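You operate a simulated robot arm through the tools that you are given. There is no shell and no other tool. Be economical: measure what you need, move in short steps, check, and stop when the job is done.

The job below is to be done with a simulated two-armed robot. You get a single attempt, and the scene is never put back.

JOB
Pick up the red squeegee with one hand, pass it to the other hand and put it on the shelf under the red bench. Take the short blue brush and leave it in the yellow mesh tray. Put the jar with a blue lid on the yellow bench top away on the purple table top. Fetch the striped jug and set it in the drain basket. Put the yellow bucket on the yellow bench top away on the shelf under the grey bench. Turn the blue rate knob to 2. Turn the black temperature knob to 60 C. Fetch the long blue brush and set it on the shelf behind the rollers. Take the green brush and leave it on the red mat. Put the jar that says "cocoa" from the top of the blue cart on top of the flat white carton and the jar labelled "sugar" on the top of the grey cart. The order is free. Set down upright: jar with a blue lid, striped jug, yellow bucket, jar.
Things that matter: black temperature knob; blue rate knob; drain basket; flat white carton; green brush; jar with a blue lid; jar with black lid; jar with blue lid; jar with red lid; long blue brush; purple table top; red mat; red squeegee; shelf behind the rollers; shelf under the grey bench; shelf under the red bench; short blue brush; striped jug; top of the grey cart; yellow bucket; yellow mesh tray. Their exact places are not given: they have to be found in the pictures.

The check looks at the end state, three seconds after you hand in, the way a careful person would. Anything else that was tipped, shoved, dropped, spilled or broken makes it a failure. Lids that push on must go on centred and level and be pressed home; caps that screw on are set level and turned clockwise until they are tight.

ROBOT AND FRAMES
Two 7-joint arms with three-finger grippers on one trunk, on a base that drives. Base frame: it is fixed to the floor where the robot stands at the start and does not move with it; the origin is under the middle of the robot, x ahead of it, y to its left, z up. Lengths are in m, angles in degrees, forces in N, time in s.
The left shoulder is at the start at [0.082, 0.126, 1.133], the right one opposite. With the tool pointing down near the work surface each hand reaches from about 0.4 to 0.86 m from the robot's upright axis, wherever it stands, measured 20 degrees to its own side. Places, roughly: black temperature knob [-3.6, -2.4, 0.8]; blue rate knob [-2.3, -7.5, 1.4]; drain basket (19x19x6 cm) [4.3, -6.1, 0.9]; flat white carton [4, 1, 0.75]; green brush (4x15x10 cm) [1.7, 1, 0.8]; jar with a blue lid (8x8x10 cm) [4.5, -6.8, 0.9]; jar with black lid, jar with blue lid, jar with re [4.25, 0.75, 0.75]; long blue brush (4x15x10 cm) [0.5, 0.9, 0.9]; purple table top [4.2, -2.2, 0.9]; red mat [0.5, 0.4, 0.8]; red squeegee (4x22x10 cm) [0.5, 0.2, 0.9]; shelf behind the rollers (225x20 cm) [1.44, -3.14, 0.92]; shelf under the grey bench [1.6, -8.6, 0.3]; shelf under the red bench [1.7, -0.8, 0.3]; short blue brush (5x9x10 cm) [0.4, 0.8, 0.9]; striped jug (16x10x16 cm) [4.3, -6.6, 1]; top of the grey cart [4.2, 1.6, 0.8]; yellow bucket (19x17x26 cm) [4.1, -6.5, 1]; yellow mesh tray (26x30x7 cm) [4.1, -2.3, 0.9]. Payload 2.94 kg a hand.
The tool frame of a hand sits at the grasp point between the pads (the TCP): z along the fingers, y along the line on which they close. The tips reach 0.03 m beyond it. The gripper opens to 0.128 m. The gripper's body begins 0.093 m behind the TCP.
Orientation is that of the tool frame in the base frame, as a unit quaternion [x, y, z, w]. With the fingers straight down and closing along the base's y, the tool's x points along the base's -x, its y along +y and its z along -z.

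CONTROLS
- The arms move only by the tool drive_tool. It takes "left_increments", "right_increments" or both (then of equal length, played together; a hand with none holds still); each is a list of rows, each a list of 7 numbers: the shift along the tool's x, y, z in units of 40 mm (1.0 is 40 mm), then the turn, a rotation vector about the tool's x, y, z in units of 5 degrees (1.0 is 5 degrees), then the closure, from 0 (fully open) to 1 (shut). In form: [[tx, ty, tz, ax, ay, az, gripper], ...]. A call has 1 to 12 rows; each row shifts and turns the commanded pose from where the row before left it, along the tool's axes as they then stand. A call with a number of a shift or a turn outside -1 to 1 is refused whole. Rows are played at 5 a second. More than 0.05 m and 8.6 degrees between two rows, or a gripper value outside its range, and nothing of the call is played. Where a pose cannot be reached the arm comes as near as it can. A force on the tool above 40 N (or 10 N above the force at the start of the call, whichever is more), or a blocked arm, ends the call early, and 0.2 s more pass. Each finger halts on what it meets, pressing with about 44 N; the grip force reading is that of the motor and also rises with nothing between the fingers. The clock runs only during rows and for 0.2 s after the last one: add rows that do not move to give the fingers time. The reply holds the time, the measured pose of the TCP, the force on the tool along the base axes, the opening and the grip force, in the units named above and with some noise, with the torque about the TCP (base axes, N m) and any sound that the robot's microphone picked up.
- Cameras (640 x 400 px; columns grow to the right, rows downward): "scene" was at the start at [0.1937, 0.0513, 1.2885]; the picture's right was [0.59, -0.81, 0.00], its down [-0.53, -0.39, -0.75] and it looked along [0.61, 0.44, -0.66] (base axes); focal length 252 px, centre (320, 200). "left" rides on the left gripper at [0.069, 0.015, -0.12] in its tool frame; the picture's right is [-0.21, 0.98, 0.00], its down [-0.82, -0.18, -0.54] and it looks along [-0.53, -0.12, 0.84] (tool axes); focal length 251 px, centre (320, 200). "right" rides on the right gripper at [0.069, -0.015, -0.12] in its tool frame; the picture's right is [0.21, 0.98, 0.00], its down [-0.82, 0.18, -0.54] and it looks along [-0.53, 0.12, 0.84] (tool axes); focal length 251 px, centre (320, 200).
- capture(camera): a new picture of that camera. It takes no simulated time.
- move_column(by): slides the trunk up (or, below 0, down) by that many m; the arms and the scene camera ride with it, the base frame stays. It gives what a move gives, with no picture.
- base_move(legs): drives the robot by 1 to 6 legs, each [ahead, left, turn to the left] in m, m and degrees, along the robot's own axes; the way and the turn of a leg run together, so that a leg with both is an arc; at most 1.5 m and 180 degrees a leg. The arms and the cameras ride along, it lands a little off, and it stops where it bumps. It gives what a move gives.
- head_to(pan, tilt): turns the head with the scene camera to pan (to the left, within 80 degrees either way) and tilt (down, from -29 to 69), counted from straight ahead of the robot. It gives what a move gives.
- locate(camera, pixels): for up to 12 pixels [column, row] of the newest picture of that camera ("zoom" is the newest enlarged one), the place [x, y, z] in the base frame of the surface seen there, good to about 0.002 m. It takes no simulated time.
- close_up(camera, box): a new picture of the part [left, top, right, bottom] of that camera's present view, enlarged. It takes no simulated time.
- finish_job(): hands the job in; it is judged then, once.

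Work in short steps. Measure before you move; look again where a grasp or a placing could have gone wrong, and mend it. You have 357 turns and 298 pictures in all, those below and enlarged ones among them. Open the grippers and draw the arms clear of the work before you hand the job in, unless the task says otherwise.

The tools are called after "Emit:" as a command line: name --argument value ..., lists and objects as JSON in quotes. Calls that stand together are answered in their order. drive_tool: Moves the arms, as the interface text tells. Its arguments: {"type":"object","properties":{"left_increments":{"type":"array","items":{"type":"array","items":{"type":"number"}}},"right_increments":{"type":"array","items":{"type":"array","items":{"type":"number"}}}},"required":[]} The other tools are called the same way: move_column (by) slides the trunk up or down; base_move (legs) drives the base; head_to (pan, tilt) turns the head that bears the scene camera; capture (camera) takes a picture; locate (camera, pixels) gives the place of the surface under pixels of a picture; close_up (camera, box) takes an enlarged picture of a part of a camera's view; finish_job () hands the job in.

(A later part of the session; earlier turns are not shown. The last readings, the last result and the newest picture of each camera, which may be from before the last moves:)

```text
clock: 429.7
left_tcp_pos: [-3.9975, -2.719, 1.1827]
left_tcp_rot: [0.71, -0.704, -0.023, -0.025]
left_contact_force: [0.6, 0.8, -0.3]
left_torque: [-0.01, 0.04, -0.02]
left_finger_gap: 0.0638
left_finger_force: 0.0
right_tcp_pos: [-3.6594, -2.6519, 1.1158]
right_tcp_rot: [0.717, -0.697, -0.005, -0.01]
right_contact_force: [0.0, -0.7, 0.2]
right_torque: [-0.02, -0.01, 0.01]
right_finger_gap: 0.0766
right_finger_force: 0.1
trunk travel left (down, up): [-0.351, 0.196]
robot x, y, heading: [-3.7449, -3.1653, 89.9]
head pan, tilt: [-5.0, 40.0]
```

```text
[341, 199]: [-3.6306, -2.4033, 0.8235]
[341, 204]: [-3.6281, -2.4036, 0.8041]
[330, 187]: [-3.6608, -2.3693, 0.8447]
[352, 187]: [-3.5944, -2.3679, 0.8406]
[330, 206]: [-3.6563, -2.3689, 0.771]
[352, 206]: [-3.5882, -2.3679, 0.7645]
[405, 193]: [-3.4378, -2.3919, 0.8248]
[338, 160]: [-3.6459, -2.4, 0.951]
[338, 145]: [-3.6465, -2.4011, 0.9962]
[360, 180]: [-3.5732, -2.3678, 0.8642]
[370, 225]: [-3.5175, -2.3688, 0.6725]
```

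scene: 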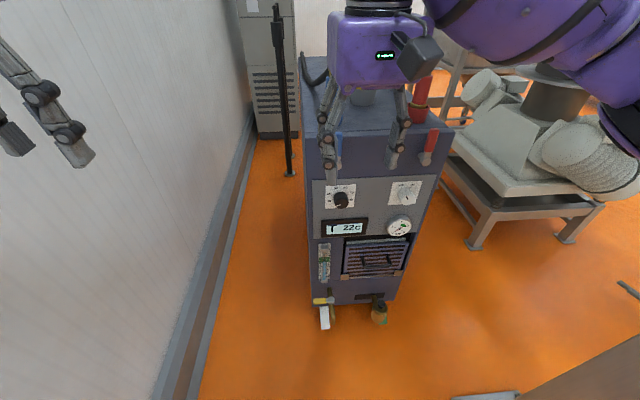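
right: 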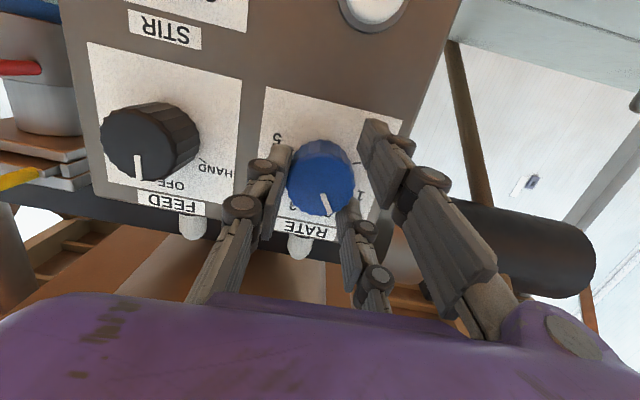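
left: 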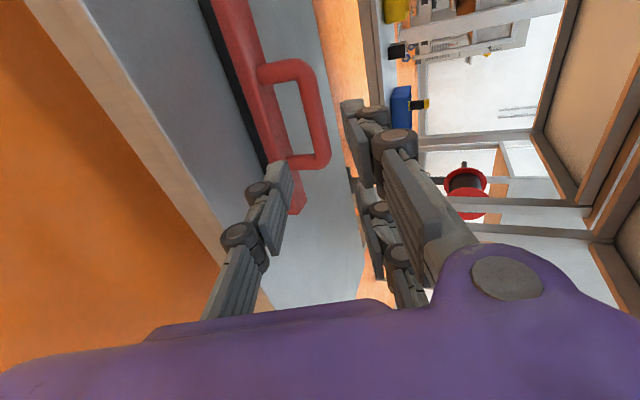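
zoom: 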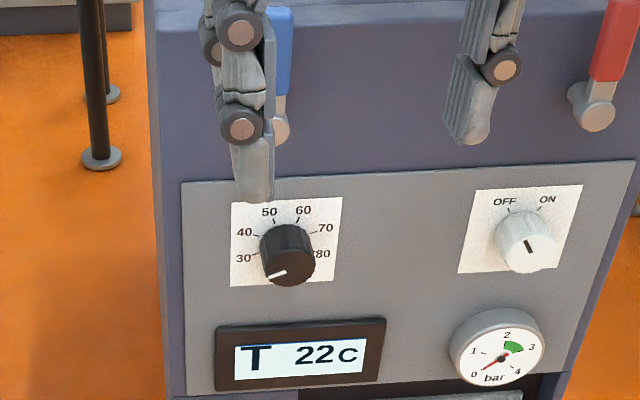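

Pointer at 30 (~200°); 60 is ~132° clockwise. Lower trunk 0.3, then orient the right hand horizontal with the pair of fingers down.

Emit:
move_column --by -0.3

Emit:
drive_tool --right_increments '[[-0.7, 0, 0, 0, 0, 0, 0.4], [-0.7, 0, 0, 0, 0, 0, 0.4], [0, 0, 0, 0.99, -0.99, -0.99, 0.4], [0, 0, 0, 0.99, -0.99, -0.99, 0.4], [0, 0, 0, 0.99, -0.99, -0.99, 0.4], [0, 0, 0, 0.99, -0.99, -0.99, 0.4], [0, 0, 0, 0.99, -0.99, -0.99, 0.4], [0, 0, 0, 0.99, -0.99, -0.99, 0.4], [0, 0, 0, 0.99, -0.99, -0.99, 0.4], [0, 0, 0, 0.99, -0.99, -0.99, 0.4]]'

Emit:
drive_tool --right_increments '[[0, 0, 0, 0.99, -0.99, -0.99, 0.4], [0, 0, 0, 0.99, -0.99, -0.99, 0.4], [0, 0, 0, 0.99, -0.99, -0.99, 0.4], [0, 0, 0, 0.99, -0.99, -0.99, 0.4], [0, 0, 0, 0.99, -0.99, -0.99, 0.4], [0, 0, 0, 0.99, -0.99, -0.99, 0.4]]'

Emit:
capture --camera "right"

```text
clock: 432.7
left_tcp_pos: [-3.9938, -2.7189, 0.8834]
left_tcp_rot: [0.709, -0.704, -0.026, -0.025]
left_contact_force: [0.2, -0.1, 0.6]
left_torque: [-0.01, 0.0, 0.01]
left_finger_gap: 0.0638
left_finger_force: 0.0
right_tcp_pos: [-3.6546, -2.6527, 0.816]
right_tcp_rot: [0.717, -0.697, -0.006, -0.009]
right_contact_force: [0.0, -0.1, -1.2]
right_torque: [0.05, -0.02, -0.02]
right_finger_gap: 0.0767
right_finger_force: 0.0
trunk travel left (down, up): [-0.051, 0.496]
robot x, y, heading: [-3.748, -3.1618, 90.2]
head pan, tilt: [-5.0, 40.0]
```

```text
clock: 434.9
left_tcp_pos: [-3.9941, -2.7177, 0.8838]
left_tcp_rot: [0.71, -0.703, -0.025, -0.024]
left_contact_force: [0.4, -0.1, 0.1]
left_torque: [0.02, -0.02, -0.01]
left_finger_gap: 0.0642
left_finger_force: 0.1
right_tcp_pos: [-3.656, -2.5948, 0.8156]
right_tcp_rot: [0.815, -0.34, -0.009, -0.469]
right_contact_force: [0.5, -0.2, 0.7]
right_torque: [-0.01, 0.0, 0.0]
right_finger_gap: 0.0767
right_finger_force: 0.1
trunk travel left (down, up): [-0.051, 0.496]
robot x, y, heading: [-3.748, -3.1641, 90.0]
head pan, tilt: [-5.0, 40.0]
```

```text
clock: 436.3
left_tcp_pos: [-3.9939, -2.7182, 0.883]
left_tcp_rot: [0.71, -0.703, -0.025, -0.023]
left_contact_force: [-0.1, -1.2, -0.9]
left_torque: [-0.05, 0.01, -0.01]
left_finger_gap: 0.0641
left_finger_force: 0.0
right_tcp_pos: [-3.6938, -2.521, 0.7459]
right_tcp_rot: [0.715, -0.036, -0.001, -0.698]
right_contact_force: [-0.1, -0.4, 0.3]
right_torque: [-0.01, 0.02, 0.04]
right_finger_gap: 0.0766
right_finger_force: 0.0
right hand out of reach, approached as far as the arm can: row 1, 2, 3, 4, 5, 6
trunk travel left (down, up): [-0.051, 0.496]
robot x, y, heading: [-3.7441, -3.1648, 89.8]
head pan, tilt: [-5.0, 40.0]
```

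```text
183 pictures are left
```

right: 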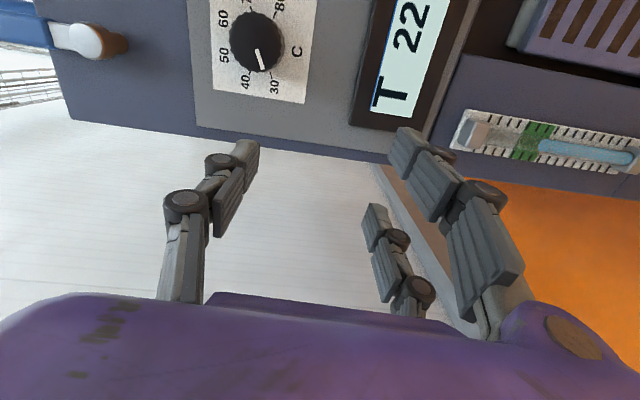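

Orientation is right (pointing +y). Align with the knob axis, then check.

Emit:
drive_tool --right_increments '[[0.6, -0.5, 0, 0, 0, 0, 0.4], [0.6, -0.5, 0, 0, 0, 0, 0.4], [0.55, -0.5, 0, 0, 0, 0, 0.4], [0, 0, 0.8, 0, 0, 0, 0.4], [0, 0, 0, 0, 0, 0, 0.4]]'

Emit:
capture --camera "right"

```text
clock: 437.5
left_tcp_pos: [-3.9935, -2.7166, 0.884]
left_tcp_rot: [0.709, -0.704, -0.025, -0.024]
left_contact_force: [-0.2, 0.4, 0.1]
left_torque: [-0.02, 0.02, 0.0]
left_finger_gap: 0.0639
left_finger_force: 0.1
right_tcp_pos: [-3.7185, -2.4831, 0.7831]
right_tcp_rot: [0.712, -0.011, -0.006, -0.702]
right_contact_force: [-0.7, 0.4, -0.3]
right_torque: [0.0, 0.01, 0.03]
right_finger_gap: 0.0771
right_finger_force: 0.0
right hand out of reach, approached as far as the arm can: row 1, 2, 3, 4
trunk travel left (down, up): [-0.051, 0.496]
robot x, y, heading: [-3.7461, -3.1653, 89.9]
head pan, tilt: [-5.0, 40.0]
```

```text
182 pictures are left
```

right: 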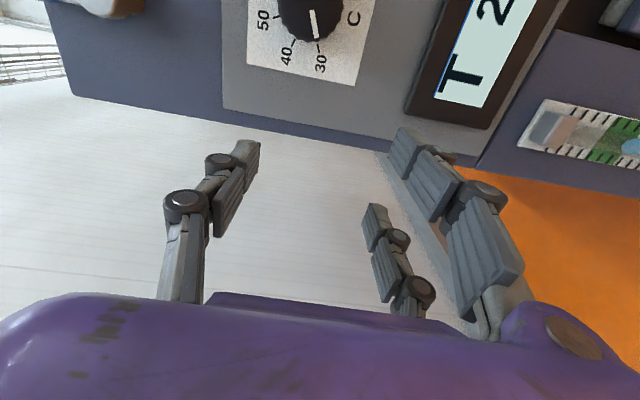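

Reach-limited in this roll. Roll back 40° and retry moving right/up.

Emit:
drive_tool --right_increments '[[0, 0, 0, 0, 0, 1, 0.4], [0, 0, 0, 0, 0, 1, 0.4], [0, 0, 0, 0, 0, 1, 0.4], [0, 0, 0, 0, 0, 1, 0.4], [0, 0, 0, 0, 0, 1, 0.4], [0, 0, 0, 0, 0, 1, 0.4], [0, 0, 0, 0, 0, 1, 0.4], [0, 0, 0, 0, 0, 1, 0.4]]'

Emit:
drive_tool --right_increments '[[0.4, -0.8, 0, 0, 0, 0, 0.4], [0.4, -0.8, 0, 0, 0, 0, 0.4], [0.3, -0.6, 0, 0, 0, 0, 0.4]]'

```text
clock: 439.3
left_tcp_pos: [-3.9942, -2.7175, 0.8821]
left_tcp_rot: [0.71, -0.703, -0.025, -0.024]
left_contact_force: [-0.2, -1.3, 0.0]
left_torque: [-0.01, 0.0, 0.01]
left_finger_gap: 0.064
left_finger_force: 0.0
right_tcp_pos: [-3.7197, -2.4818, 0.7821]
right_tcp_rot: [0.664, -0.255, -0.247, -0.658]
right_contact_force: [0.1, 0.3, -0.3]
right_torque: [-0.01, 0.01, 0.0]
right_finger_gap: 0.077
right_finger_force: 0.0
trunk travel left (down, up): [-0.051, 0.496]
robot x, y, heading: [-3.7449, -3.163, 89.9]
head pan, tilt: [-5.0, 40.0]
```

```text
clock: 440.1
left_tcp_pos: [-3.9938, -2.717, 0.8827]
left_tcp_rot: [0.71, -0.704, -0.025, -0.024]
left_contact_force: [-0.7, -0.4, -0.5]
left_torque: [0.02, 0.01, 0.0]
left_finger_gap: 0.064
left_finger_force: 0.0
right_tcp_pos: [-3.7094, -2.4944, 0.8052]
right_tcp_rot: [0.665, -0.254, -0.246, -0.658]
right_contact_force: [-0.9, 1.9, -0.5]
right_torque: [-0.02, 0.01, -0.01]
right_finger_gap: 0.0769
right_finger_force: 0.0
right hand out of reach, approached as far as the arm can: row 1, 2, 3
trunk travel left (down, up): [-0.051, 0.496]
robot x, y, heading: [-3.7488, -3.1678, 89.9]
head pan, tilt: [-5.0, 40.0]
```

Same relative pose works if the base shifts right 8.5 cm instead.

Emit:
base_move --legs '[[0, -0.085, 0]]'

Emit:
capture --camera "right"

```text
clock: 441.5
left_tcp_pos: [-3.9138, -2.7183, 0.8826]
left_tcp_rot: [0.71, -0.704, -0.024, -0.026]
left_contact_force: [0.3, -0.5, 0.5]
left_torque: [-0.01, 0.01, 0.01]
left_finger_gap: 0.0641
left_finger_force: 0.0
right_tcp_pos: [-3.6295, -2.4949, 0.8058]
right_tcp_rot: [0.666, -0.252, -0.244, -0.658]
right_contact_force: [-1.5, 0.2, 0.3]
right_torque: [-0.02, 0.0, 0.03]
right_finger_gap: 0.0768
right_finger_force: 0.0
trunk travel left (down, up): [-0.051, 0.496]
robot x, y, heading: [-3.6678, -3.1648, 90.0]
head pan, tilt: [-5.0, 40.0]
```

```text
181 pictures are left
```

right: 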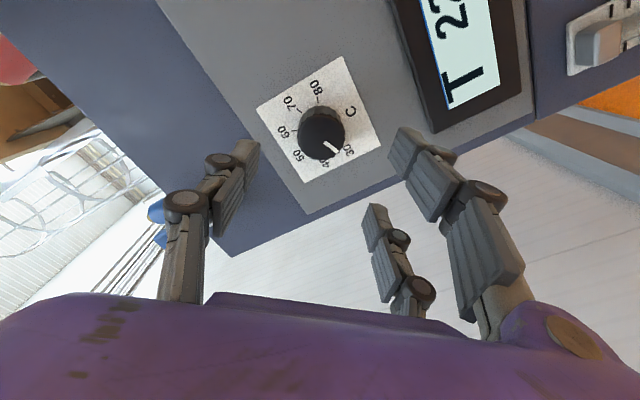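

Aligned. Locate the knob centre from here.

Emit:
locate --camera "right" --pixels '[[324, 128], [340, 122], [310, 135], [324, 112], [330, 150], [285, 110], [360, 150]]'

```text
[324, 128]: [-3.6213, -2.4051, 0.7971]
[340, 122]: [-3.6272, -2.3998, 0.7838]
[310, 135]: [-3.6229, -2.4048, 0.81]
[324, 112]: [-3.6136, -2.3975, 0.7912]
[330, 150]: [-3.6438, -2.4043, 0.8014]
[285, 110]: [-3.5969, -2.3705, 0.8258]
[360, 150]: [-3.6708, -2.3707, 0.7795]
```

Advance 9 cm and grip; then check.

Emit:
drive_tool --right_increments '[[0.1, 0, 0.75, 0, 0, 0, 0.4], [0, 0, 0.75, 0, 0, 0, 0.4], [0, 0, 0.72, 0, 0, 0, 0.4], [0, 0, 0, 0, 0, 0, 0.4]]'

Emit:
capture --camera "right"

```text
clock: 442.5
left_tcp_pos: [-3.9134, -2.7174, 0.8823]
left_tcp_rot: [0.709, -0.704, -0.024, -0.026]
left_contact_force: [0.1, 0.1, 0.4]
left_torque: [-0.01, 0.04, 0.02]
left_finger_gap: 0.064
left_finger_force: 0.1
right_tcp_pos: [-3.6292, -2.4767, 0.8063]
right_tcp_rot: [0.666, -0.257, -0.239, -0.659]
right_contact_force: [-0.1, -0.2, 1.1]
right_torque: [-0.02, 0.0, 0.0]
right_finger_gap: 0.0765
right_finger_force: 0.1
right hand out of reach, approached as far as the arm can: row 1, 2, 3
trunk travel left (down, up): [-0.051, 0.496]
robot x, y, heading: [-3.6626, -3.163, 90.1]
head pan, tilt: [-5.0, 40.0]
```

```text
180 pictures are left
```

right: 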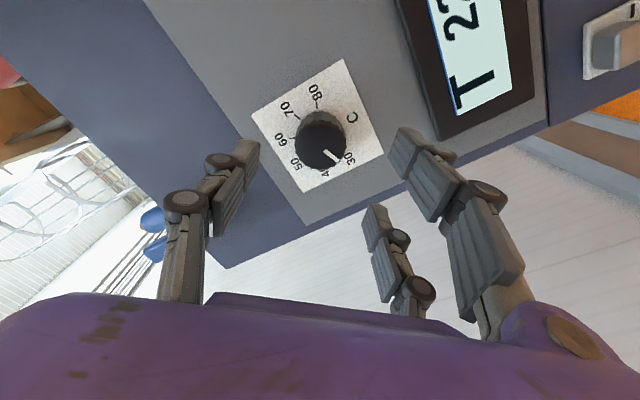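

Use the base for the last 7 cm.

Emit:
base_move --legs '[[0.07, 0, 0]]'

Emit:
drive_tool --right_increments '[[0, 0, 0, 0, 0, 0, 0.55], [0, 0, 0, 0, 0, 0, 0.7], [0, 0, 0, 0, 0, 0, 0.85], [0, 0, 0, 0, 0, 0, 0.85]]'

Emit:
capture --camera "right"

```text
clock: 443.5
left_tcp_pos: [-3.9141, -2.6487, 0.8822]
left_tcp_rot: [0.709, -0.705, -0.023, -0.026]
left_contact_force: [-1.1, -0.1, -0.5]
left_torque: [-0.06, -0.01, -0.02]
left_finger_gap: 0.0641
left_finger_force: 0.1
right_tcp_pos: [-3.6282, -2.4094, 0.8052]
right_tcp_rot: [0.667, -0.256, -0.24, -0.658]
right_contact_force: [0.2, 0.0, -1.0]
right_torque: [0.0, 0.0, 0.01]
right_finger_gap: 0.0768
right_finger_force: 0.0
trunk travel left (down, up): [-0.051, 0.496]
robot x, y, heading: [-3.6668, -3.0941, 90.1]
head pan, tilt: [-5.0, 40.0]
```

```text
clock: 444.5
left_tcp_pos: [-3.9123, -2.6496, 0.8817]
left_tcp_rot: [0.709, -0.705, -0.024, -0.025]
left_contact_force: [-0.5, -0.3, 0.3]
left_torque: [-0.02, -0.01, -0.01]
left_finger_gap: 0.064
left_finger_force: 0.0
right_tcp_pos: [-3.6277, -2.4097, 0.8074]
right_tcp_rot: [0.664, -0.258, -0.241, -0.659]
right_contact_force: [6.4, 4.8, 10.0]
right_torque: [0.28, 0.02, -0.3]
right_finger_gap: 0.0343
right_finger_force: 45.4
trunk travel left (down, up): [-0.051, 0.496]
robot x, y, heading: [-3.6642, -3.0984, 90.1]
head pan, tilt: [-5.0, 40.0]
```

```text
179 pictures are left
```

right: 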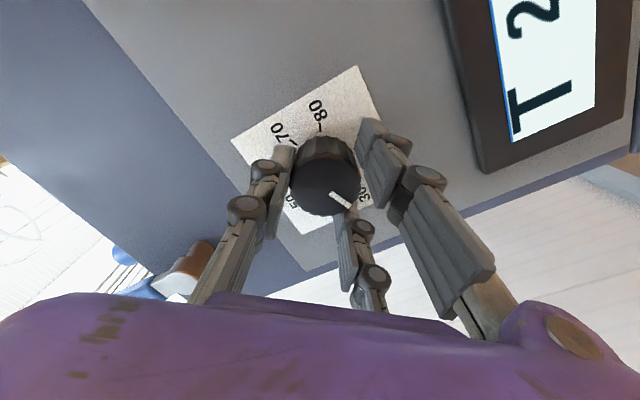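

Gripped. Turn clockwise 59° first.

Emit:
drive_tool --right_increments '[[0, 0, 0, 0, 0, 0.98, 0.9], [0, 0, 0, 0, 0, 0.98, 0.9], [0, 0, 0, 0, 0, 0.98, 0.9], [0, 0, 0, 0, 0, 0.98, 0.9], [0, 0, 0, 0, 0, 0.98, 0.9], [0, 0, 0, 0, 0, 0.98, 0.9], [0, 0, 0, 0, 0, 0.98, 0.9], [0, 0, 0, 0, 0, 0.98, 0.9], [0, 0, 0, 0, 0, 0.98, 0.9], [0, 0, 0, 0, 0, 0.98, 0.9], [0, 0, 0, 0, 0, 0.98, 0.9], [0, 0, 0, 0, 0, 0.98, 0.9]]'

Emit:
capture --camera "right"

```text
clock: 447.1
left_tcp_pos: [-3.912, -2.649, 0.8816]
left_tcp_rot: [0.709, -0.705, -0.024, -0.025]
left_contact_force: [-0.3, -0.2, 0.1]
left_torque: [0.02, 0.0, -0.02]
left_finger_gap: 0.0642
left_finger_force: 0.0
right_tcp_pos: [-3.628, -2.4089, 0.8044]
right_tcp_rot: [-0.454, 0.552, 0.531, 0.455]
right_contact_force: [15.8, 1.6, -0.8]
right_torque: [-0.54, 0.03, -0.15]
right_finger_gap: 0.0341
right_finger_force: 45.0
trunk travel left (down, up): [-0.051, 0.496]
robot x, y, heading: [-3.6645, -3.0966, 90.0]
head pan, tilt: [-5.0, 40.0]
```

```text
178 pictures are left
```

right: 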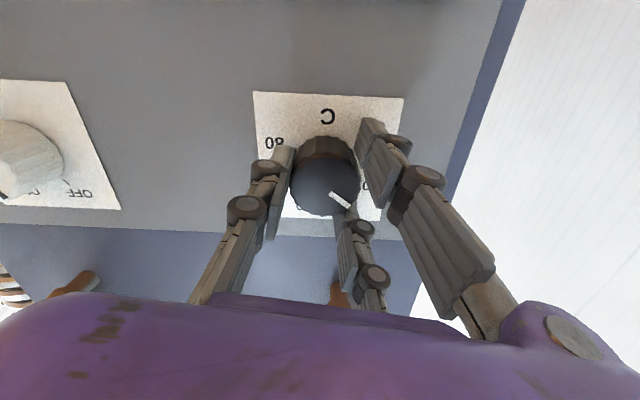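

Continue turning another 59°.

Emit:
drive_tool --right_increments '[[0, 0, 0, 0, 0, 0.98, 0.9], [0, 0, 0, 0, 0, 0.98, 0.9], [0, 0, 0, 0, 0, 0.98, 0.9], [0, 0, 0, 0, 0, 0.98, 0.9], [0, 0, 0, 0, 0, 0.98, 0.9], [0, 0, 0, 0, 0, 0.98, 0.9], [0, 0, 0, 0, 0, 0.98, 0.9], [0, 0, 0, 0, 0, 0.98, 0.9], [0, 0, 0, 0, 0, 0.98, 0.9], [0, 0, 0, 0, 0, 0.98, 0.9], [0, 0, 0, 0, 0, 0.98, 0.9], [0, 0, 0, 0, 0, 0.98, 0.9]]'

Emit:
capture --camera "right"

```text
clock: 449.7
left_tcp_pos: [-3.9134, -2.6488, 0.8818]
left_tcp_rot: [0.71, -0.704, -0.023, -0.024]
left_contact_force: [0.0, -0.4, 0.3]
left_torque: [-0.02, 0.02, 0.02]
left_finger_gap: 0.0641
left_finger_force: 0.0
right_tcp_pos: [-3.6289, -2.4086, 0.8021]
right_tcp_rot: [-0.127, 0.706, 0.684, 0.134]
right_contact_force: [4.0, -17.7, -34.1]
right_torque: [-0.3, -0.04, 1.04]
right_finger_gap: 0.032
right_finger_force: 45.3
trunk travel left (down, up): [-0.051, 0.496]
robot x, y, heading: [-3.6659, -3.0933, 89.8]
head pan, tilt: [-5.0, 40.0]
```

```text
177 pictures are left
```

right: 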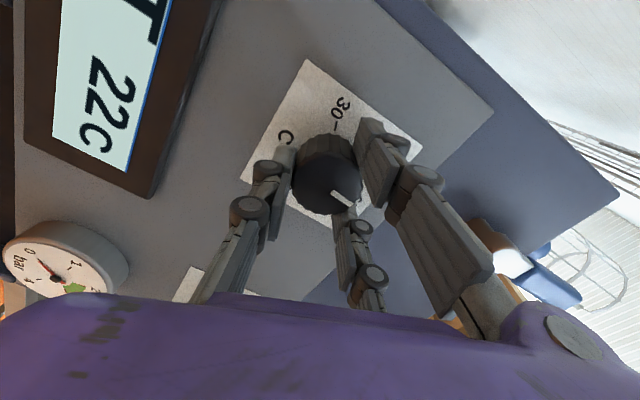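

Release, back off, and inspect.

Emit:
drive_tool --right_increments '[[0, 0, 0, 0, 0, 0, 0.7], [0, 0, 0, 0, 0, 0, 0.5], [0, 0, 0, 0, 0, 0, 0.4], [0, 0, 0, 0, 0, 0, 0.4]]'

Emit:
base_move --legs '[[-0.08, 0, 0]]'

Emit:
close_up --camera "right" --box '[230, 20, 420, 180]'

Emit:
close_up --camera "scene" --box '[290, 150, 390, 260]'

```text
clock: 450.7
left_tcp_pos: [-3.9134, -2.6499, 0.8818]
left_tcp_rot: [0.709, -0.704, -0.024, -0.026]
left_contact_force: [0.2, -0.4, 0.5]
left_torque: [0.0, -0.03, -0.02]
left_finger_gap: 0.0642
left_finger_force: 0.2
right_tcp_pos: [-3.6279, -2.4089, 0.8056]
right_tcp_rot: [-0.124, 0.702, 0.688, 0.135]
right_contact_force: [-0.1, -0.5, 0.2]
right_torque: [-0.01, -0.03, 0.0]
right_finger_gap: 0.0769
right_finger_force: 0.0
trunk travel left (down, up): [-0.051, 0.496]
robot x, y, heading: [-3.6667, -3.097, 90.1]
head pan, tilt: [-5.0, 40.0]
```

```text
clock: 451.8
left_tcp_pos: [-3.914, -2.7269, 0.8822]
left_tcp_rot: [0.709, -0.705, -0.024, -0.026]
left_contact_force: [-0.4, 0.2, 0.9]
left_torque: [-0.01, -0.01, 0.01]
left_finger_gap: 0.0638
left_finger_force: 0.1
right_tcp_pos: [-3.6292, -2.4877, 0.8052]
right_tcp_rot: [-0.124, 0.703, 0.687, 0.136]
right_contact_force: [0.4, 0.4, 0.6]
right_torque: [-0.03, 0.03, 0.0]
right_finger_gap: 0.0768
right_finger_force: 0.0
trunk travel left (down, up): [-0.051, 0.496]
robot x, y, heading: [-3.6675, -3.1745, 90.1]
head pan, tilt: [-5.0, 40.0]
```

```text
2.50 times, centred on (325, 100) of right
```

zoom: 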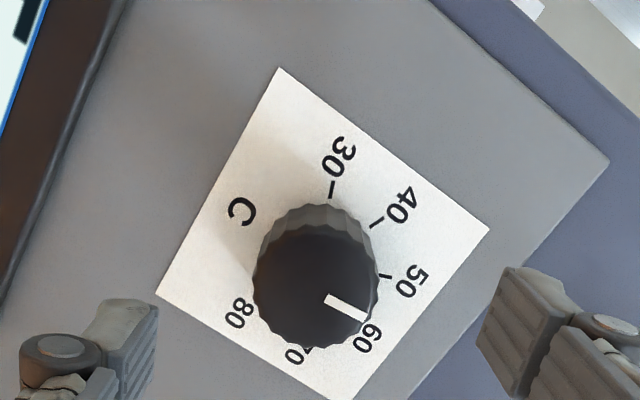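

```text
3.64 times, centred on (340, 205) of scene
```

zoom: 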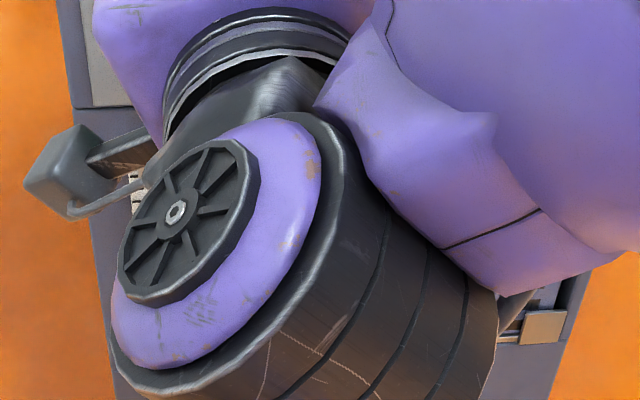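

Pointer is around 98°, between 50 and 60; ~30° more needed. Roll the hand back 59° and re-grip.

Emit:
drive_tool --right_increments '[[0, 0, 0, 0, 0, -0.98, 0.4], [0, 0, 0, 0, 0, -0.98, 0.4], [0, 0, 0, 0, 0, -0.98, 0.4], [0, 0, 0, 0, 0, -0.98, 0.4], [0, 0, 0, 0, 0, -0.98, 0.4], [0, 0, 0, 0, 0, -0.98, 0.4], [0, 0, 0, 0, 0, -0.98, 0.4], [0, 0, 0, 0, 0, -0.98, 0.4], [0, 0, 0, 0, 0, -0.98, 0.4], [0, 0, 0, 0, 0, -0.98, 0.4], [0, 0, 0, 0, 0, -0.98, 0.4], [0, 0, 0, 0, 0, -0.98, 0.4]]'

Emit:
close_up --camera "right" --box '[230, 20, 420, 180]'

```text
clock: 454.4
left_tcp_pos: [-3.9131, -2.7265, 0.8811]
left_tcp_rot: [0.709, -0.704, -0.024, -0.025]
left_contact_force: [-0.6, -0.6, 0.0]
left_torque: [-0.02, -0.03, 0.01]
left_finger_gap: 0.0641
left_finger_force: 0.0
right_tcp_pos: [-3.6278, -2.4859, 0.8053]
right_tcp_rot: [-0.454, 0.55, 0.532, 0.455]
right_contact_force: [0.0, -0.2, 0.1]
right_torque: [0.02, 0.03, -0.05]
right_finger_gap: 0.0766
right_finger_force: 0.0
trunk travel left (down, up): [-0.051, 0.496]
robot x, y, heading: [-3.6644, -3.1755, 90.0]
head pan, tilt: [-5.0, 40.0]
```

```text
2.50 times, centred on (325, 100) of right
```

zoom: 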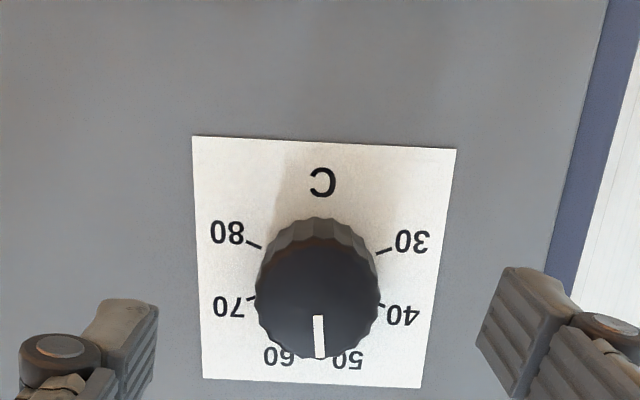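

Pointer at ~93°; need ~25° more clockwise. Move in, grip and view.

Emit:
base_move --legs '[[0.078, 0, 0]]'

Emit:
drive_tool --right_increments '[[0, 0, 0, 0, 0, 0, 0.55], [0, 0, 0, 0, 0, 0, 0.7], [0, 0, 0, 0, 0, 0, 0.85], [0, 0, 0, 0, 0, 0, 0.85]]'

Emit:
close_up --camera "right" --box '[230, 80, 420, 240]'

```text
clock: 455.4
left_tcp_pos: [-3.9127, -2.6487, 0.8814]
left_tcp_rot: [0.708, -0.705, -0.023, -0.024]
left_contact_force: [-0.5, -0.4, 0.2]
left_torque: [-0.06, 0.01, 0.03]
left_finger_gap: 0.0637
left_finger_force: 0.0
right_tcp_pos: [-3.6279, -2.4095, 0.8059]
right_tcp_rot: [-0.453, 0.552, 0.531, 0.456]
right_contact_force: [-0.9, -1.0, -0.8]
right_torque: [0.03, -0.01, 0.01]
right_finger_gap: 0.0768
right_finger_force: 0.0
trunk travel left (down, up): [-0.051, 0.496]
robot x, y, heading: [-3.6648, -3.0961, 90.0]
head pan, tilt: [-5.0, 40.0]
```

```text
clock: 456.4
left_tcp_pos: [-3.9107, -2.65, 0.8821]
left_tcp_rot: [0.709, -0.705, -0.024, -0.025]
left_contact_force: [-0.8, 0.1, -0.3]
left_torque: [0.02, -0.01, 0.01]
left_finger_gap: 0.0641
left_finger_force: 0.0
right_tcp_pos: [-3.6258, -2.4091, 0.8061]
right_tcp_rot: [-0.453, 0.552, 0.531, 0.457]
right_contact_force: [6.3, -1.2, -1.4]
right_torque: [-0.07, -0.06, 0.11]
right_finger_gap: 0.0325
right_finger_force: 44.8
trunk travel left (down, up): [-0.051, 0.496]
robot x, y, heading: [-3.6609, -3.099, 89.7]
head pan, tilt: [-5.0, 40.0]
```

```text
2.50 times, centred on (325, 160) of right
```

zoom: 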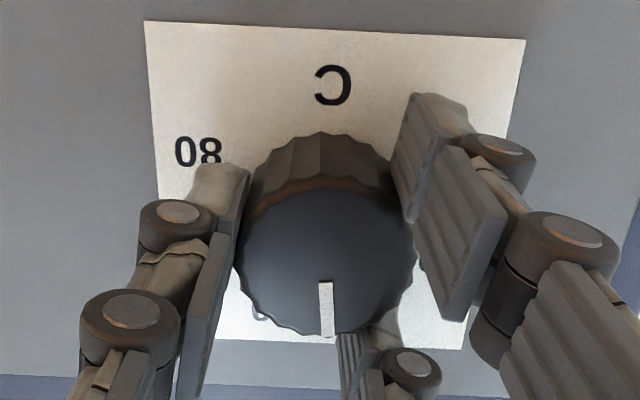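

Little shift on closing (~95°). Turn +27° and release.

Emit:
drive_tool --right_increments '[[0, 0, 0, 0, 0, 0.9, 0.9], [0, 0, 0, 0, 0, 0.9, 0.9], [0, 0, 0, 0, 0, 0.9, 0.9], [0, 0, 0, 0, 0, 0.9, 0.9], [0, 0, 0, 0, 0, 0.9, 0.9], [0, 0, 0, 0, 0, 0.9, 0.9], [0, 0, 0, 0, 0, 0, 0.9], [0, 0, 0, 0, 0, 0, 0.7], [0, 0, 0, 0, 0, 0, 0.5], [0, 0, 0, 0, 0, 0, 0.4], [0, 0, 0, 0, 0, 0, 0.4]]'

Emit:
base_move --legs '[[-0.15, 0, 0]]'

Emit:
drive_tool --right_increments '[[0, 0, 0, 0, 0, -0.95, 0.4], [0, 0, 0, 0, 0, -0.95, 0.4], [0, 0, 0, 0, 0, -0.95, 0.4], [0, 0, 0, 0, 0, -0.95, 0.4], [0, 0, 0, 0, 0, -0.95, 0.4], [0, 0, 0, 0, 0, -0.95, 0.4], [0, 0, 0, 0, 0, -0.95, 0.4]]'

Emit:
close_up --camera "right" --box '[250, 0, 390, 120]'

```text
clock: 458.8
left_tcp_pos: [-3.9126, -2.6499, 0.8821]
left_tcp_rot: [0.709, -0.704, -0.025, -0.025]
left_contact_force: [0.1, -0.3, 0.3]
left_torque: [0.01, 0.03, 0.02]
left_finger_gap: 0.0635
left_finger_force: 0.1
right_tcp_pos: [-3.6287, -2.4091, 0.8055]
right_tcp_rot: [-0.313, 0.642, 0.623, 0.32]
right_contact_force: [0.3, 0.4, -1.0]
right_torque: [-0.03, 0.01, -0.04]
right_finger_gap: 0.0767
right_finger_force: 0.2
trunk travel left (down, up): [-0.051, 0.496]
robot x, y, heading: [-3.6627, -3.0935, 90.0]
head pan, tilt: [-5.0, 40.0]
```

```text
clock: 460.2
left_tcp_pos: [-3.9126, -2.7993, 0.8824]
left_tcp_rot: [0.708, -0.705, -0.024, -0.026]
left_contact_force: [0.2, 0.0, 0.0]
left_torque: [-0.01, -0.01, -0.05]
left_finger_gap: 0.064
left_finger_force: 0.1
right_tcp_pos: [-3.6277, -2.5575, 0.8059]
right_tcp_rot: [-0.312, 0.642, 0.624, 0.319]
right_contact_force: [0.3, -0.6, 0.2]
right_torque: [-0.05, -0.02, -0.02]
right_finger_gap: 0.0766
right_finger_force: 0.0
trunk travel left (down, up): [-0.051, 0.496]
robot x, y, heading: [-3.662, -3.2481, 90.1]
head pan, tilt: [-5.0, 40.0]
```

```text
clock: 461.8
left_tcp_pos: [-3.9132, -2.7986, 0.8814]
left_tcp_rot: [0.708, -0.705, -0.023, -0.027]
left_contact_force: [0.7, -0.2, -0.7]
left_torque: [-0.01, 0.02, 0.01]
left_finger_gap: 0.0639
left_finger_force: 0.2
right_tcp_pos: [-3.6283, -2.557, 0.8056]
right_tcp_rot: [-0.483, 0.525, 0.505, 0.485]
right_contact_force: [-0.3, -0.6, -0.3]
right_torque: [0.02, 0.0, 0.0]
right_finger_gap: 0.0769
right_finger_force: 0.1
trunk travel left (down, up): [-0.051, 0.496]
robot x, y, heading: [-3.6618, -3.2443, 89.8]
head pan, tilt: [-5.0, 40.0]
```

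```text
3.33 times, centred on (320, 60) of right
```

zoom: 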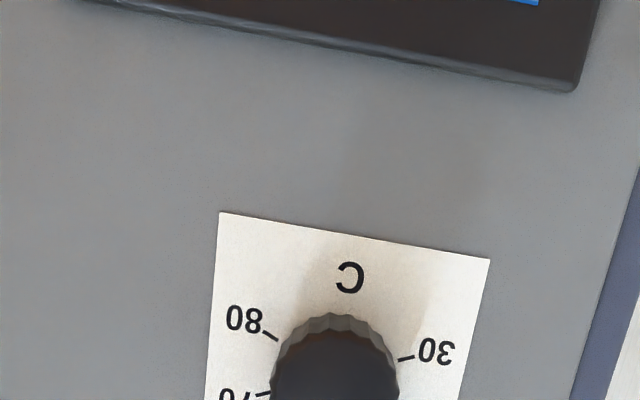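

The box missed the pointer; zoom lower.

Emit:
close_up --camera "right" --box '[270, 60, 390, 160]'

```text
4.00 times, centred on (330, 110) of right
```

zoom: 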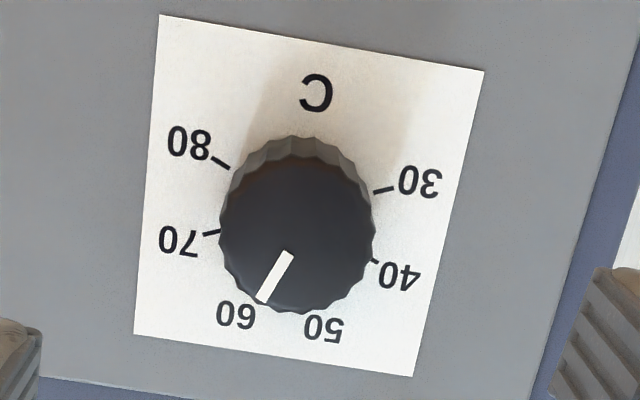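

Pointer is at ~69–70°, i.e. 60. Retract: pitch the right hand down again and raise the trunk.

Emit:
drive_tool --right_increments '[[0, 0, 0, 0, 1, 0, 0.4], [0, 0, 0, 0, 1, 0, 0.4], [0, 0, 0, 0, 1, 0, 0.4], [0, 0, 0, 0, 1, 0, 0.4], [0, 0, 0, 0, 1, 0, 0.4], [0, 0, 0, 0, 1, 0, 0.4], [0, 0, 0, 0, 1, 0, 0.4], [0, 0, 0, 0, 1, 0, 0.4], [0, 0, 0, 0, 1, 0, 0.4], [0, 0, 0, 0, 1, 0, 0.4], [0, 0, 0, 0, 1, 0, 0.4], [0, 0, 0, 0, 1, 0, 0.4]]'

Emit:
drive_tool --right_increments '[[0.5, 0, -0.3, 0, 1, 0, 0.4], [0.5, 0, -0.3, 0, 1, 0, 0.4], [0.5, 0, -0.3, 0, 1, 0, 0.4], [0.5, 0, -0.3, 0, 1, 0, 0.4], [0.5, 0, -0.3, 0, 1, 0, 0.4], [0.5, 0, -0.3, 0, 1, 0, 0.4]]'

Emit:
move_column --by 0.3

Emit:
capture --camera "scene"

```text
clock: 464.4
left_tcp_pos: [-3.913, -2.7991, 0.8803]
left_tcp_rot: [0.709, -0.705, -0.024, -0.025]
left_contact_force: [-0.1, 0.2, 0.2]
left_torque: [-0.03, 0.01, 0.01]
left_finger_gap: 0.0639
left_finger_force: 0.0
right_tcp_pos: [-3.6277, -2.556, 0.8047]
right_tcp_rot: [-0.671, 0.697, 0.196, 0.156]
right_contact_force: [-1.1, -0.3, 0.5]
right_torque: [0.0, -0.03, 0.01]
right_finger_gap: 0.0767
right_finger_force: 0.0
trunk travel left (down, up): [-0.051, 0.496]
robot x, y, heading: [-3.6661, -3.2461, 90.2]
head pan, tilt: [-5.0, 40.0]
```

```text
clock: 465.8
left_tcp_pos: [-3.9125, -2.7994, 0.8815]
left_tcp_rot: [0.709, -0.705, -0.023, -0.025]
left_contact_force: [-0.5, 0.1, -0.8]
left_torque: [0.03, -0.02, 0.03]
left_finger_gap: 0.064
left_finger_force: 0.0
right_tcp_pos: [-3.6286, -2.6928, 0.84]
right_tcp_rot: [-0.7, 0.713, 0.016, -0.029]
right_contact_force: [0.0, -0.5, 0.4]
right_torque: [0.05, 0.0, 0.02]
right_finger_gap: 0.0767
right_finger_force: 0.1
trunk travel left (down, up): [-0.051, 0.496]
robot x, y, heading: [-3.6633, -3.2459, 89.8]
head pan, tilt: [-5.0, 40.0]
```

```text
clock: 468.8
left_tcp_pos: [-3.9131, -2.7981, 1.18]
left_tcp_rot: [0.709, -0.705, -0.024, -0.025]
left_contact_force: [0.3, 0.8, 0.0]
left_torque: [-0.02, 0.04, 0.01]
left_finger_gap: 0.0637
left_finger_force: 0.1
right_tcp_pos: [-3.6282, -2.6908, 1.1398]
right_tcp_rot: [-0.699, 0.714, 0.017, -0.029]
right_contact_force: [0.4, 0.3, 0.6]
right_torque: [-0.01, 0.01, -0.02]
right_finger_gap: 0.077
right_finger_force: 0.1
trunk travel left (down, up): [-0.351, 0.196]
robot x, y, heading: [-3.6658, -3.2465, 90.2]
head pan, tilt: [-5.0, 40.0]
```

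```text
170 pictures are left
```

scene: 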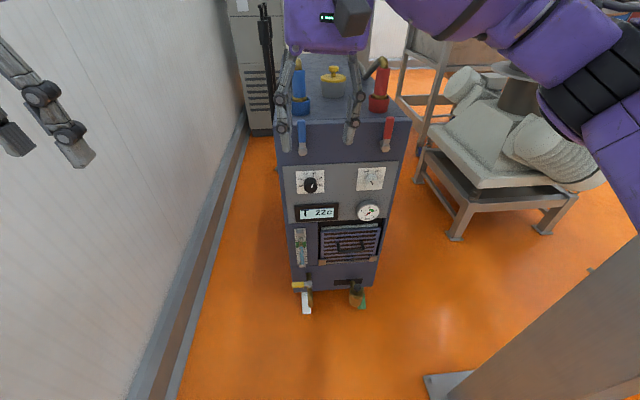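

Emit:
close_up --camera "scene" --box '[290, 160, 335, 205]'

```text
8.89 times, centred on (312, 182) of scene
```

zoom: 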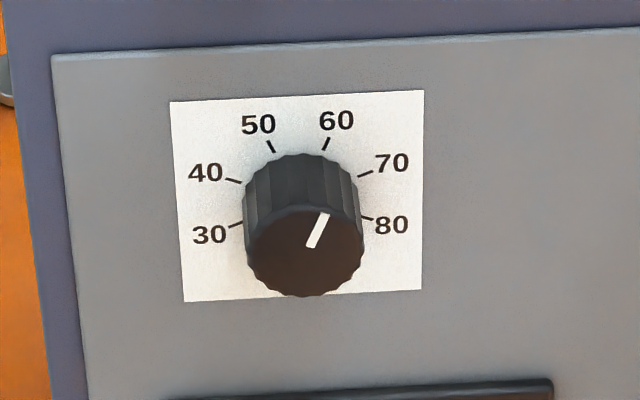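

Temperature knob reads 60. Exit along the same path in reverse.

Emit:
base_move --legs '[[-0.12, -0.17, 0], [-0.04, 0, 10], [0, 0, 36], [-0.8, 0, 0], [-0.4, 0, 0]]'

Emit:
head_to --pan 0 --tilt 20

Emit:
capture --camera "scene"

```text
clock: 471.0
left_tcp_pos: [-3.7481, -2.9176, 1.1806]
left_tcp_rot: [0.712, -0.702, -0.023, -0.026]
left_contact_force: [0.6, 0.4, -0.1]
left_torque: [0.0, -0.02, -0.01]
left_finger_gap: 0.064
left_finger_force: 0.0
right_tcp_pos: [-3.4688, -2.8092, 1.1381]
right_tcp_rot: [-0.706, 0.707, 0.013, -0.03]
right_contact_force: [-0.7, -0.3, 0.0]
right_torque: [-0.01, -0.01, -0.02]
right_finger_gap: 0.0767
right_finger_force: 0.0
trunk travel left (down, up): [-0.351, 0.196]
robot x, y, heading: [-3.4946, -3.3625, 90.4]
head pan, tilt: [-5.0, 40.0]
stopped in leg 1: the robot was blocked; the commanded pose is now the measured one
```

```text
clock: 471.9
left_tcp_pos: [-3.7491, -2.9161, 1.1799]
left_tcp_rot: [0.711, -0.702, -0.022, -0.026]
left_contact_force: [0.2, 0.3, -0.5]
left_torque: [0.01, 0.0, 0.03]
left_finger_gap: 0.0638
left_finger_force: 0.2
right_tcp_pos: [-3.4686, -2.8087, 1.1377]
right_tcp_rot: [-0.705, 0.708, 0.014, -0.03]
right_contact_force: [-0.1, -0.5, -0.1]
right_torque: [0.02, 0.01, 0.02]
right_finger_gap: 0.0767
right_finger_force: 0.1
trunk travel left (down, up): [-0.351, 0.196]
robot x, y, heading: [-3.4939, -3.3646, 90.6]
head pan, tilt: [0.0, 20.0]
```

```text
168 pictures are left
```

scene: 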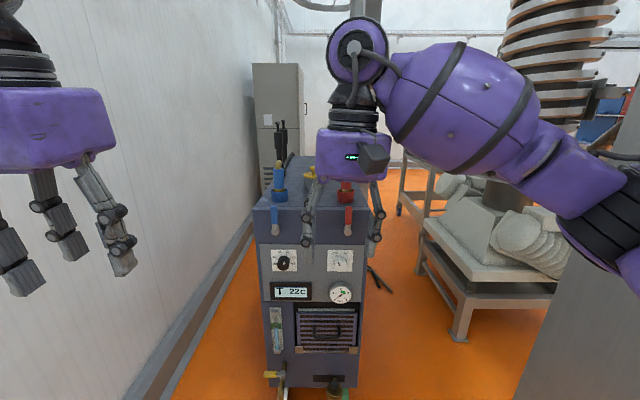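

The right elbow touched the pipe side. Shift left a bit and rotate here, then back out.

Emit:
base_move --legs '[[0, 0.05, 0], [0, 0, 45]]'

Emit:
head_to --pan -60 --tilt 30

Emit:
capture --camera "scene"

```text
clock: 475.0
left_tcp_pos: [-4.0343, -3.2179, 1.1816]
left_tcp_rot: [0.923, -0.384, -0.03, -0.015]
left_contact_force: [-0.2, 0.3, -0.4]
left_torque: [-0.02, -0.01, 0.0]
left_finger_gap: 0.0641
left_finger_force: 0.1
right_tcp_pos: [-3.9088, -2.9475, 1.1389]
right_tcp_rot: [0.919, -0.392, -0.002, 0.032]
right_contact_force: [-0.6, 0.7, 0.6]
right_torque: [0.04, 0.0, 0.02]
right_finger_gap: 0.077
right_finger_force: 0.1
trunk travel left (down, up): [-0.351, 0.196]
robot x, y, heading: [-3.5447, -3.3647, 134.6]
head pan, tilt: [0.0, 20.0]
```

```text
clock: 476.3
left_tcp_pos: [-4.0343, -3.2176, 1.1809]
left_tcp_rot: [0.923, -0.383, -0.031, -0.014]
left_contact_force: [-0.3, -0.2, 0.1]
left_torque: [0.03, -0.01, 0.03]
left_finger_gap: 0.0641
left_finger_force: 0.1
right_tcp_pos: [-3.9081, -2.9461, 1.1389]
right_tcp_rot: [0.919, -0.392, -0.003, 0.033]
right_contact_force: [-0.2, -0.3, 0.8]
right_torque: [0.0, 0.0, -0.01]
right_finger_gap: 0.0767
right_finger_force: 0.2
trunk travel left (down, up): [-0.351, 0.196]
robot x, y, heading: [-3.5429, -3.3664, 134.4]
head pan, tilt: [-60.0, 30.0]
```

```text
167 pictures are left
```

scene: 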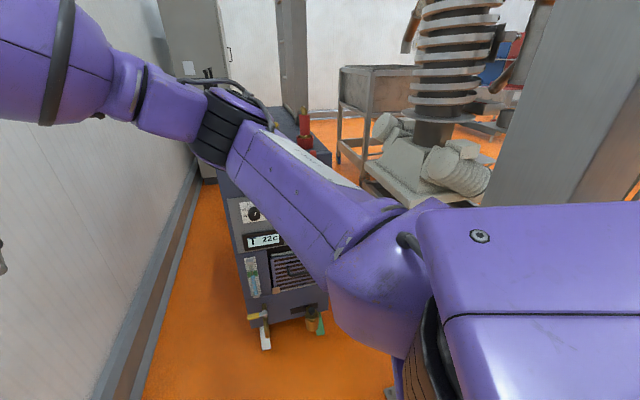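

On the diagonal line. Back out.

Emit:
base_move --legs '[[-0.85, 0, 0], [-0.4, 0, 0]]'

```text
clock: 482.7
left_tcp_pos: [-3.1981, -4.0814, 1.1812]
left_tcp_rot: [0.918, -0.395, -0.032, -0.014]
left_contact_force: [0.6, 0.2, -0.2]
left_torque: [0.01, 0.01, 0.01]
left_finger_gap: 0.0641
left_finger_force: 0.1
right_tcp_pos: [-3.066, -3.8121, 1.1387]
right_tcp_rot: [0.914, -0.404, -0.003, 0.032]
right_contact_force: [0.0, -0.6, -0.1]
right_torque: [-0.01, 0.04, -0.01]
right_finger_gap: 0.0766
right_finger_force: 0.2
trunk travel left (down, up): [-0.351, 0.196]
robot x, y, heading: [-2.7101, -4.2397, 133.0]
head pan, tilt: [-60.0, 30.0]
```

Out. Drive back to the start area: east, north, then face +x at the blue mat.

Emit:
base_move --legs '[[0, 0, -133], [1.2, 0, 0], [1.15, 0, 0], [0, 0, 90]]'

Emit:
head_to --pan 0 --tilt 20

Emit:
capture --camera "scene"

```text
clock: 503.5
left_tcp_pos: [-0.6476, -3.6705, 1.182]
left_tcp_rot: [0.728, -0.685, -0.024, -0.024]
left_contact_force: [0.2, 0.4, -0.6]
left_torque: [0.02, -0.01, -0.01]
left_finger_gap: 0.0643
left_finger_force: 0.0
right_tcp_pos: [-0.3734, -3.5478, 1.1379]
right_tcp_rot: [0.721, -0.692, -0.015, 0.03]
right_contact_force: [0.2, -0.8, 0.0]
right_torque: [-0.02, 0.02, 0.02]
right_finger_gap: 0.0769
right_finger_force: 0.1
trunk travel left (down, up): [-0.351, 0.196]
robot x, y, heading: [-0.3784, -4.1, 93.0]
head pan, tilt: [-60.0, 30.0]
```

```text
clock: 504.8
left_tcp_pos: [-0.6484, -3.6692, 1.182]
left_tcp_rot: [0.728, -0.685, -0.024, -0.024]
left_contact_force: [0.7, -0.1, 0.1]
left_torque: [0.04, -0.02, 0.0]
left_finger_gap: 0.0638
left_finger_force: 0.1
right_tcp_pos: [-0.3745, -3.5483, 1.1396]
right_tcp_rot: [0.721, -0.692, -0.015, 0.03]
right_contact_force: [0.3, 0.4, -0.2]
right_torque: [0.0, 0.03, -0.03]
right_finger_gap: 0.0769
right_finger_force: 0.1
trunk travel left (down, up): [-0.351, 0.196]
robot x, y, heading: [-0.379, -4.1039, 93.1]
head pan, tilt: [0.0, 20.0]
```

```text
166 pictures are left
```

scene: 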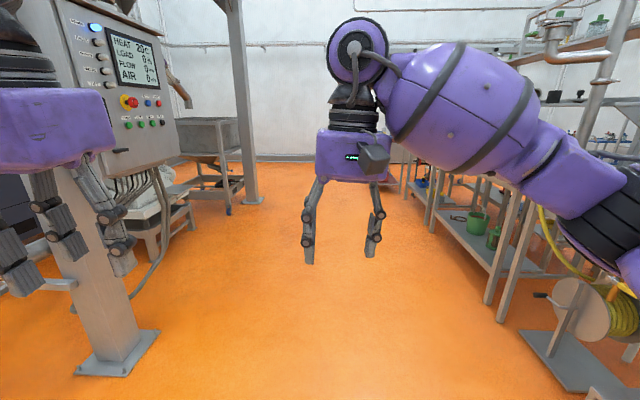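

Check the reel's position at right.

Emit:
locate --camera "scene" --pixels '[[525, 335], [540, 295], [570, 380], [490, 300], [110, 370]]'

```text
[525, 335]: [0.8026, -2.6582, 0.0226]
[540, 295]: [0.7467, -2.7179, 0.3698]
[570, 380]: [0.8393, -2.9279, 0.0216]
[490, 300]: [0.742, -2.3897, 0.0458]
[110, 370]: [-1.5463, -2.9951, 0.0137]
```

Clear. Drive north to y≈0.7 and turn to face the mat.

Emit:
base_move --legs '[[0, 0, -3], [1.5, 0, 0], [1.5, 0, 0], [1.5, 0, 0], [0.3, 0, 0], [0, 0, -90]]'

Emit:
head_to --pan 0 --tilt 45

Emit:
capture --camera "scene"

```text
clock: 532.5
left_tcp_pos: [0.1961, 1.0195, 1.1814]
left_tcp_rot: [0.009, 0.999, -0.001, 0.034]
left_contact_force: [-1.2, 0.4, 0.1]
left_torque: [0.0, 0.0, 0.02]
left_finger_gap: 0.0638
left_finger_force: 0.1
right_tcp_pos: [0.2956, 0.7354, 1.139]
right_tcp_rot: [0.019, 0.999, 0.031, -0.01]
right_contact_force: [0.3, -0.2, 0.4]
right_torque: [0.01, -0.01, -0.01]
right_finger_gap: 0.0768
right_finger_force: 0.1
trunk travel left (down, up): [-0.351, 0.196]
robot x, y, heading: [-0.2538, 0.7828, -1.4]
head pan, tilt: [0.0, 20.0]
```

```text
clock: 533.3
left_tcp_pos: [0.1962, 1.0208, 1.181]
left_tcp_rot: [0.009, 0.999, 0.0, 0.034]
left_contact_force: [-0.7, 0.4, 0.1]
left_torque: [-0.04, -0.01, -0.01]
left_finger_gap: 0.0638
left_finger_force: 0.0
right_tcp_pos: [0.2947, 0.7363, 1.1389]
right_tcp_rot: [0.018, 0.999, 0.031, -0.011]
right_contact_force: [1.4, -0.2, 0.3]
right_torque: [0.0, -0.02, 0.02]
right_finger_gap: 0.0767
right_finger_force: 0.1
trunk travel left (down, up): [-0.351, 0.196]
robot x, y, heading: [-0.2576, 0.7834, -1.5]
head pan, tilt: [0.0, 45.0]
```

```text
165 pictures are left
```

scene: 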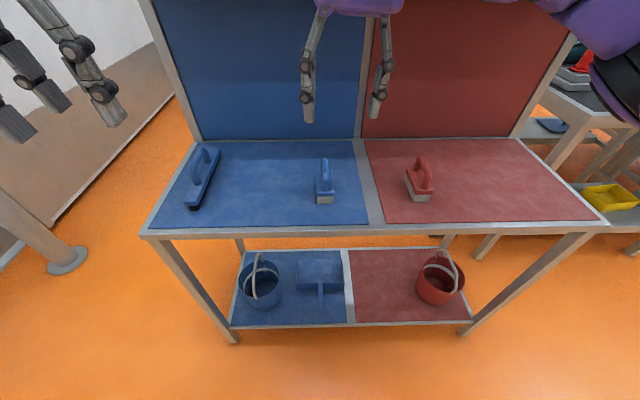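

Short blue brush at (323,180): handle centre ≈(0.421,0.757), top 0.918. Right hand goes over it, straightens, descends and grips.

Emit:
drive_tool --right_increments '[[0, 0, 0, 0.71, -0.25, -0.41, 0.55], [-0.8, 0.13, 0, 0, 0, 0, 0.55], [-0.8, 0.13, 0, 0, 0, 0, 0.55], [-0.8, 0.13, 0, 0, 0, 0, 0.55], [-0.76, 0.13, 0, 0, 0, 0, 0.55], [0, 0, 1, 0, 0, 0, 0.55], [0, 0, 1, 0, 0, 0, 0.55], [0, 0, 1, 0, 0, 0, 0.55], [0, 0, 0.8, 0, 0, 0, 0.55], [0, 0, 0, 0, 0, 0, 0.55]]'

Emit:
capture --camera "right"

```text
clock: 535.5
left_tcp_pos: [0.1953, 1.0204, 1.1817]
left_tcp_rot: [0.008, 0.999, -0.001, 0.034]
left_contact_force: [0.4, -0.1, -0.5]
left_torque: [-0.03, 0.0, -0.01]
left_finger_gap: 0.0642
left_finger_force: 0.1
right_tcp_pos: [0.4229, 0.7599, 0.9875]
right_tcp_rot: [0.0, 1.0, 0.001, 0.002]
right_contact_force: [-0.9, 1.1, 0.3]
right_torque: [-0.01, 0.0, 0.02]
right_finger_gap: 0.0575
right_finger_force: 0.1
trunk travel left (down, up): [-0.351, 0.196]
robot x, y, heading: [-0.2579, 0.7845, -1.4]
head pan, tilt: [0.0, 45.0]
```

```text
164 pictures are left
```

right: 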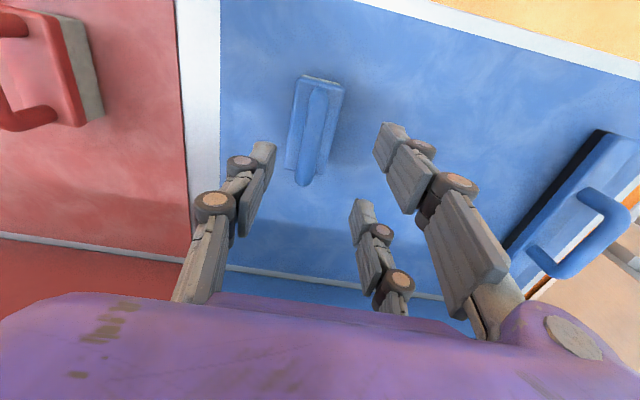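

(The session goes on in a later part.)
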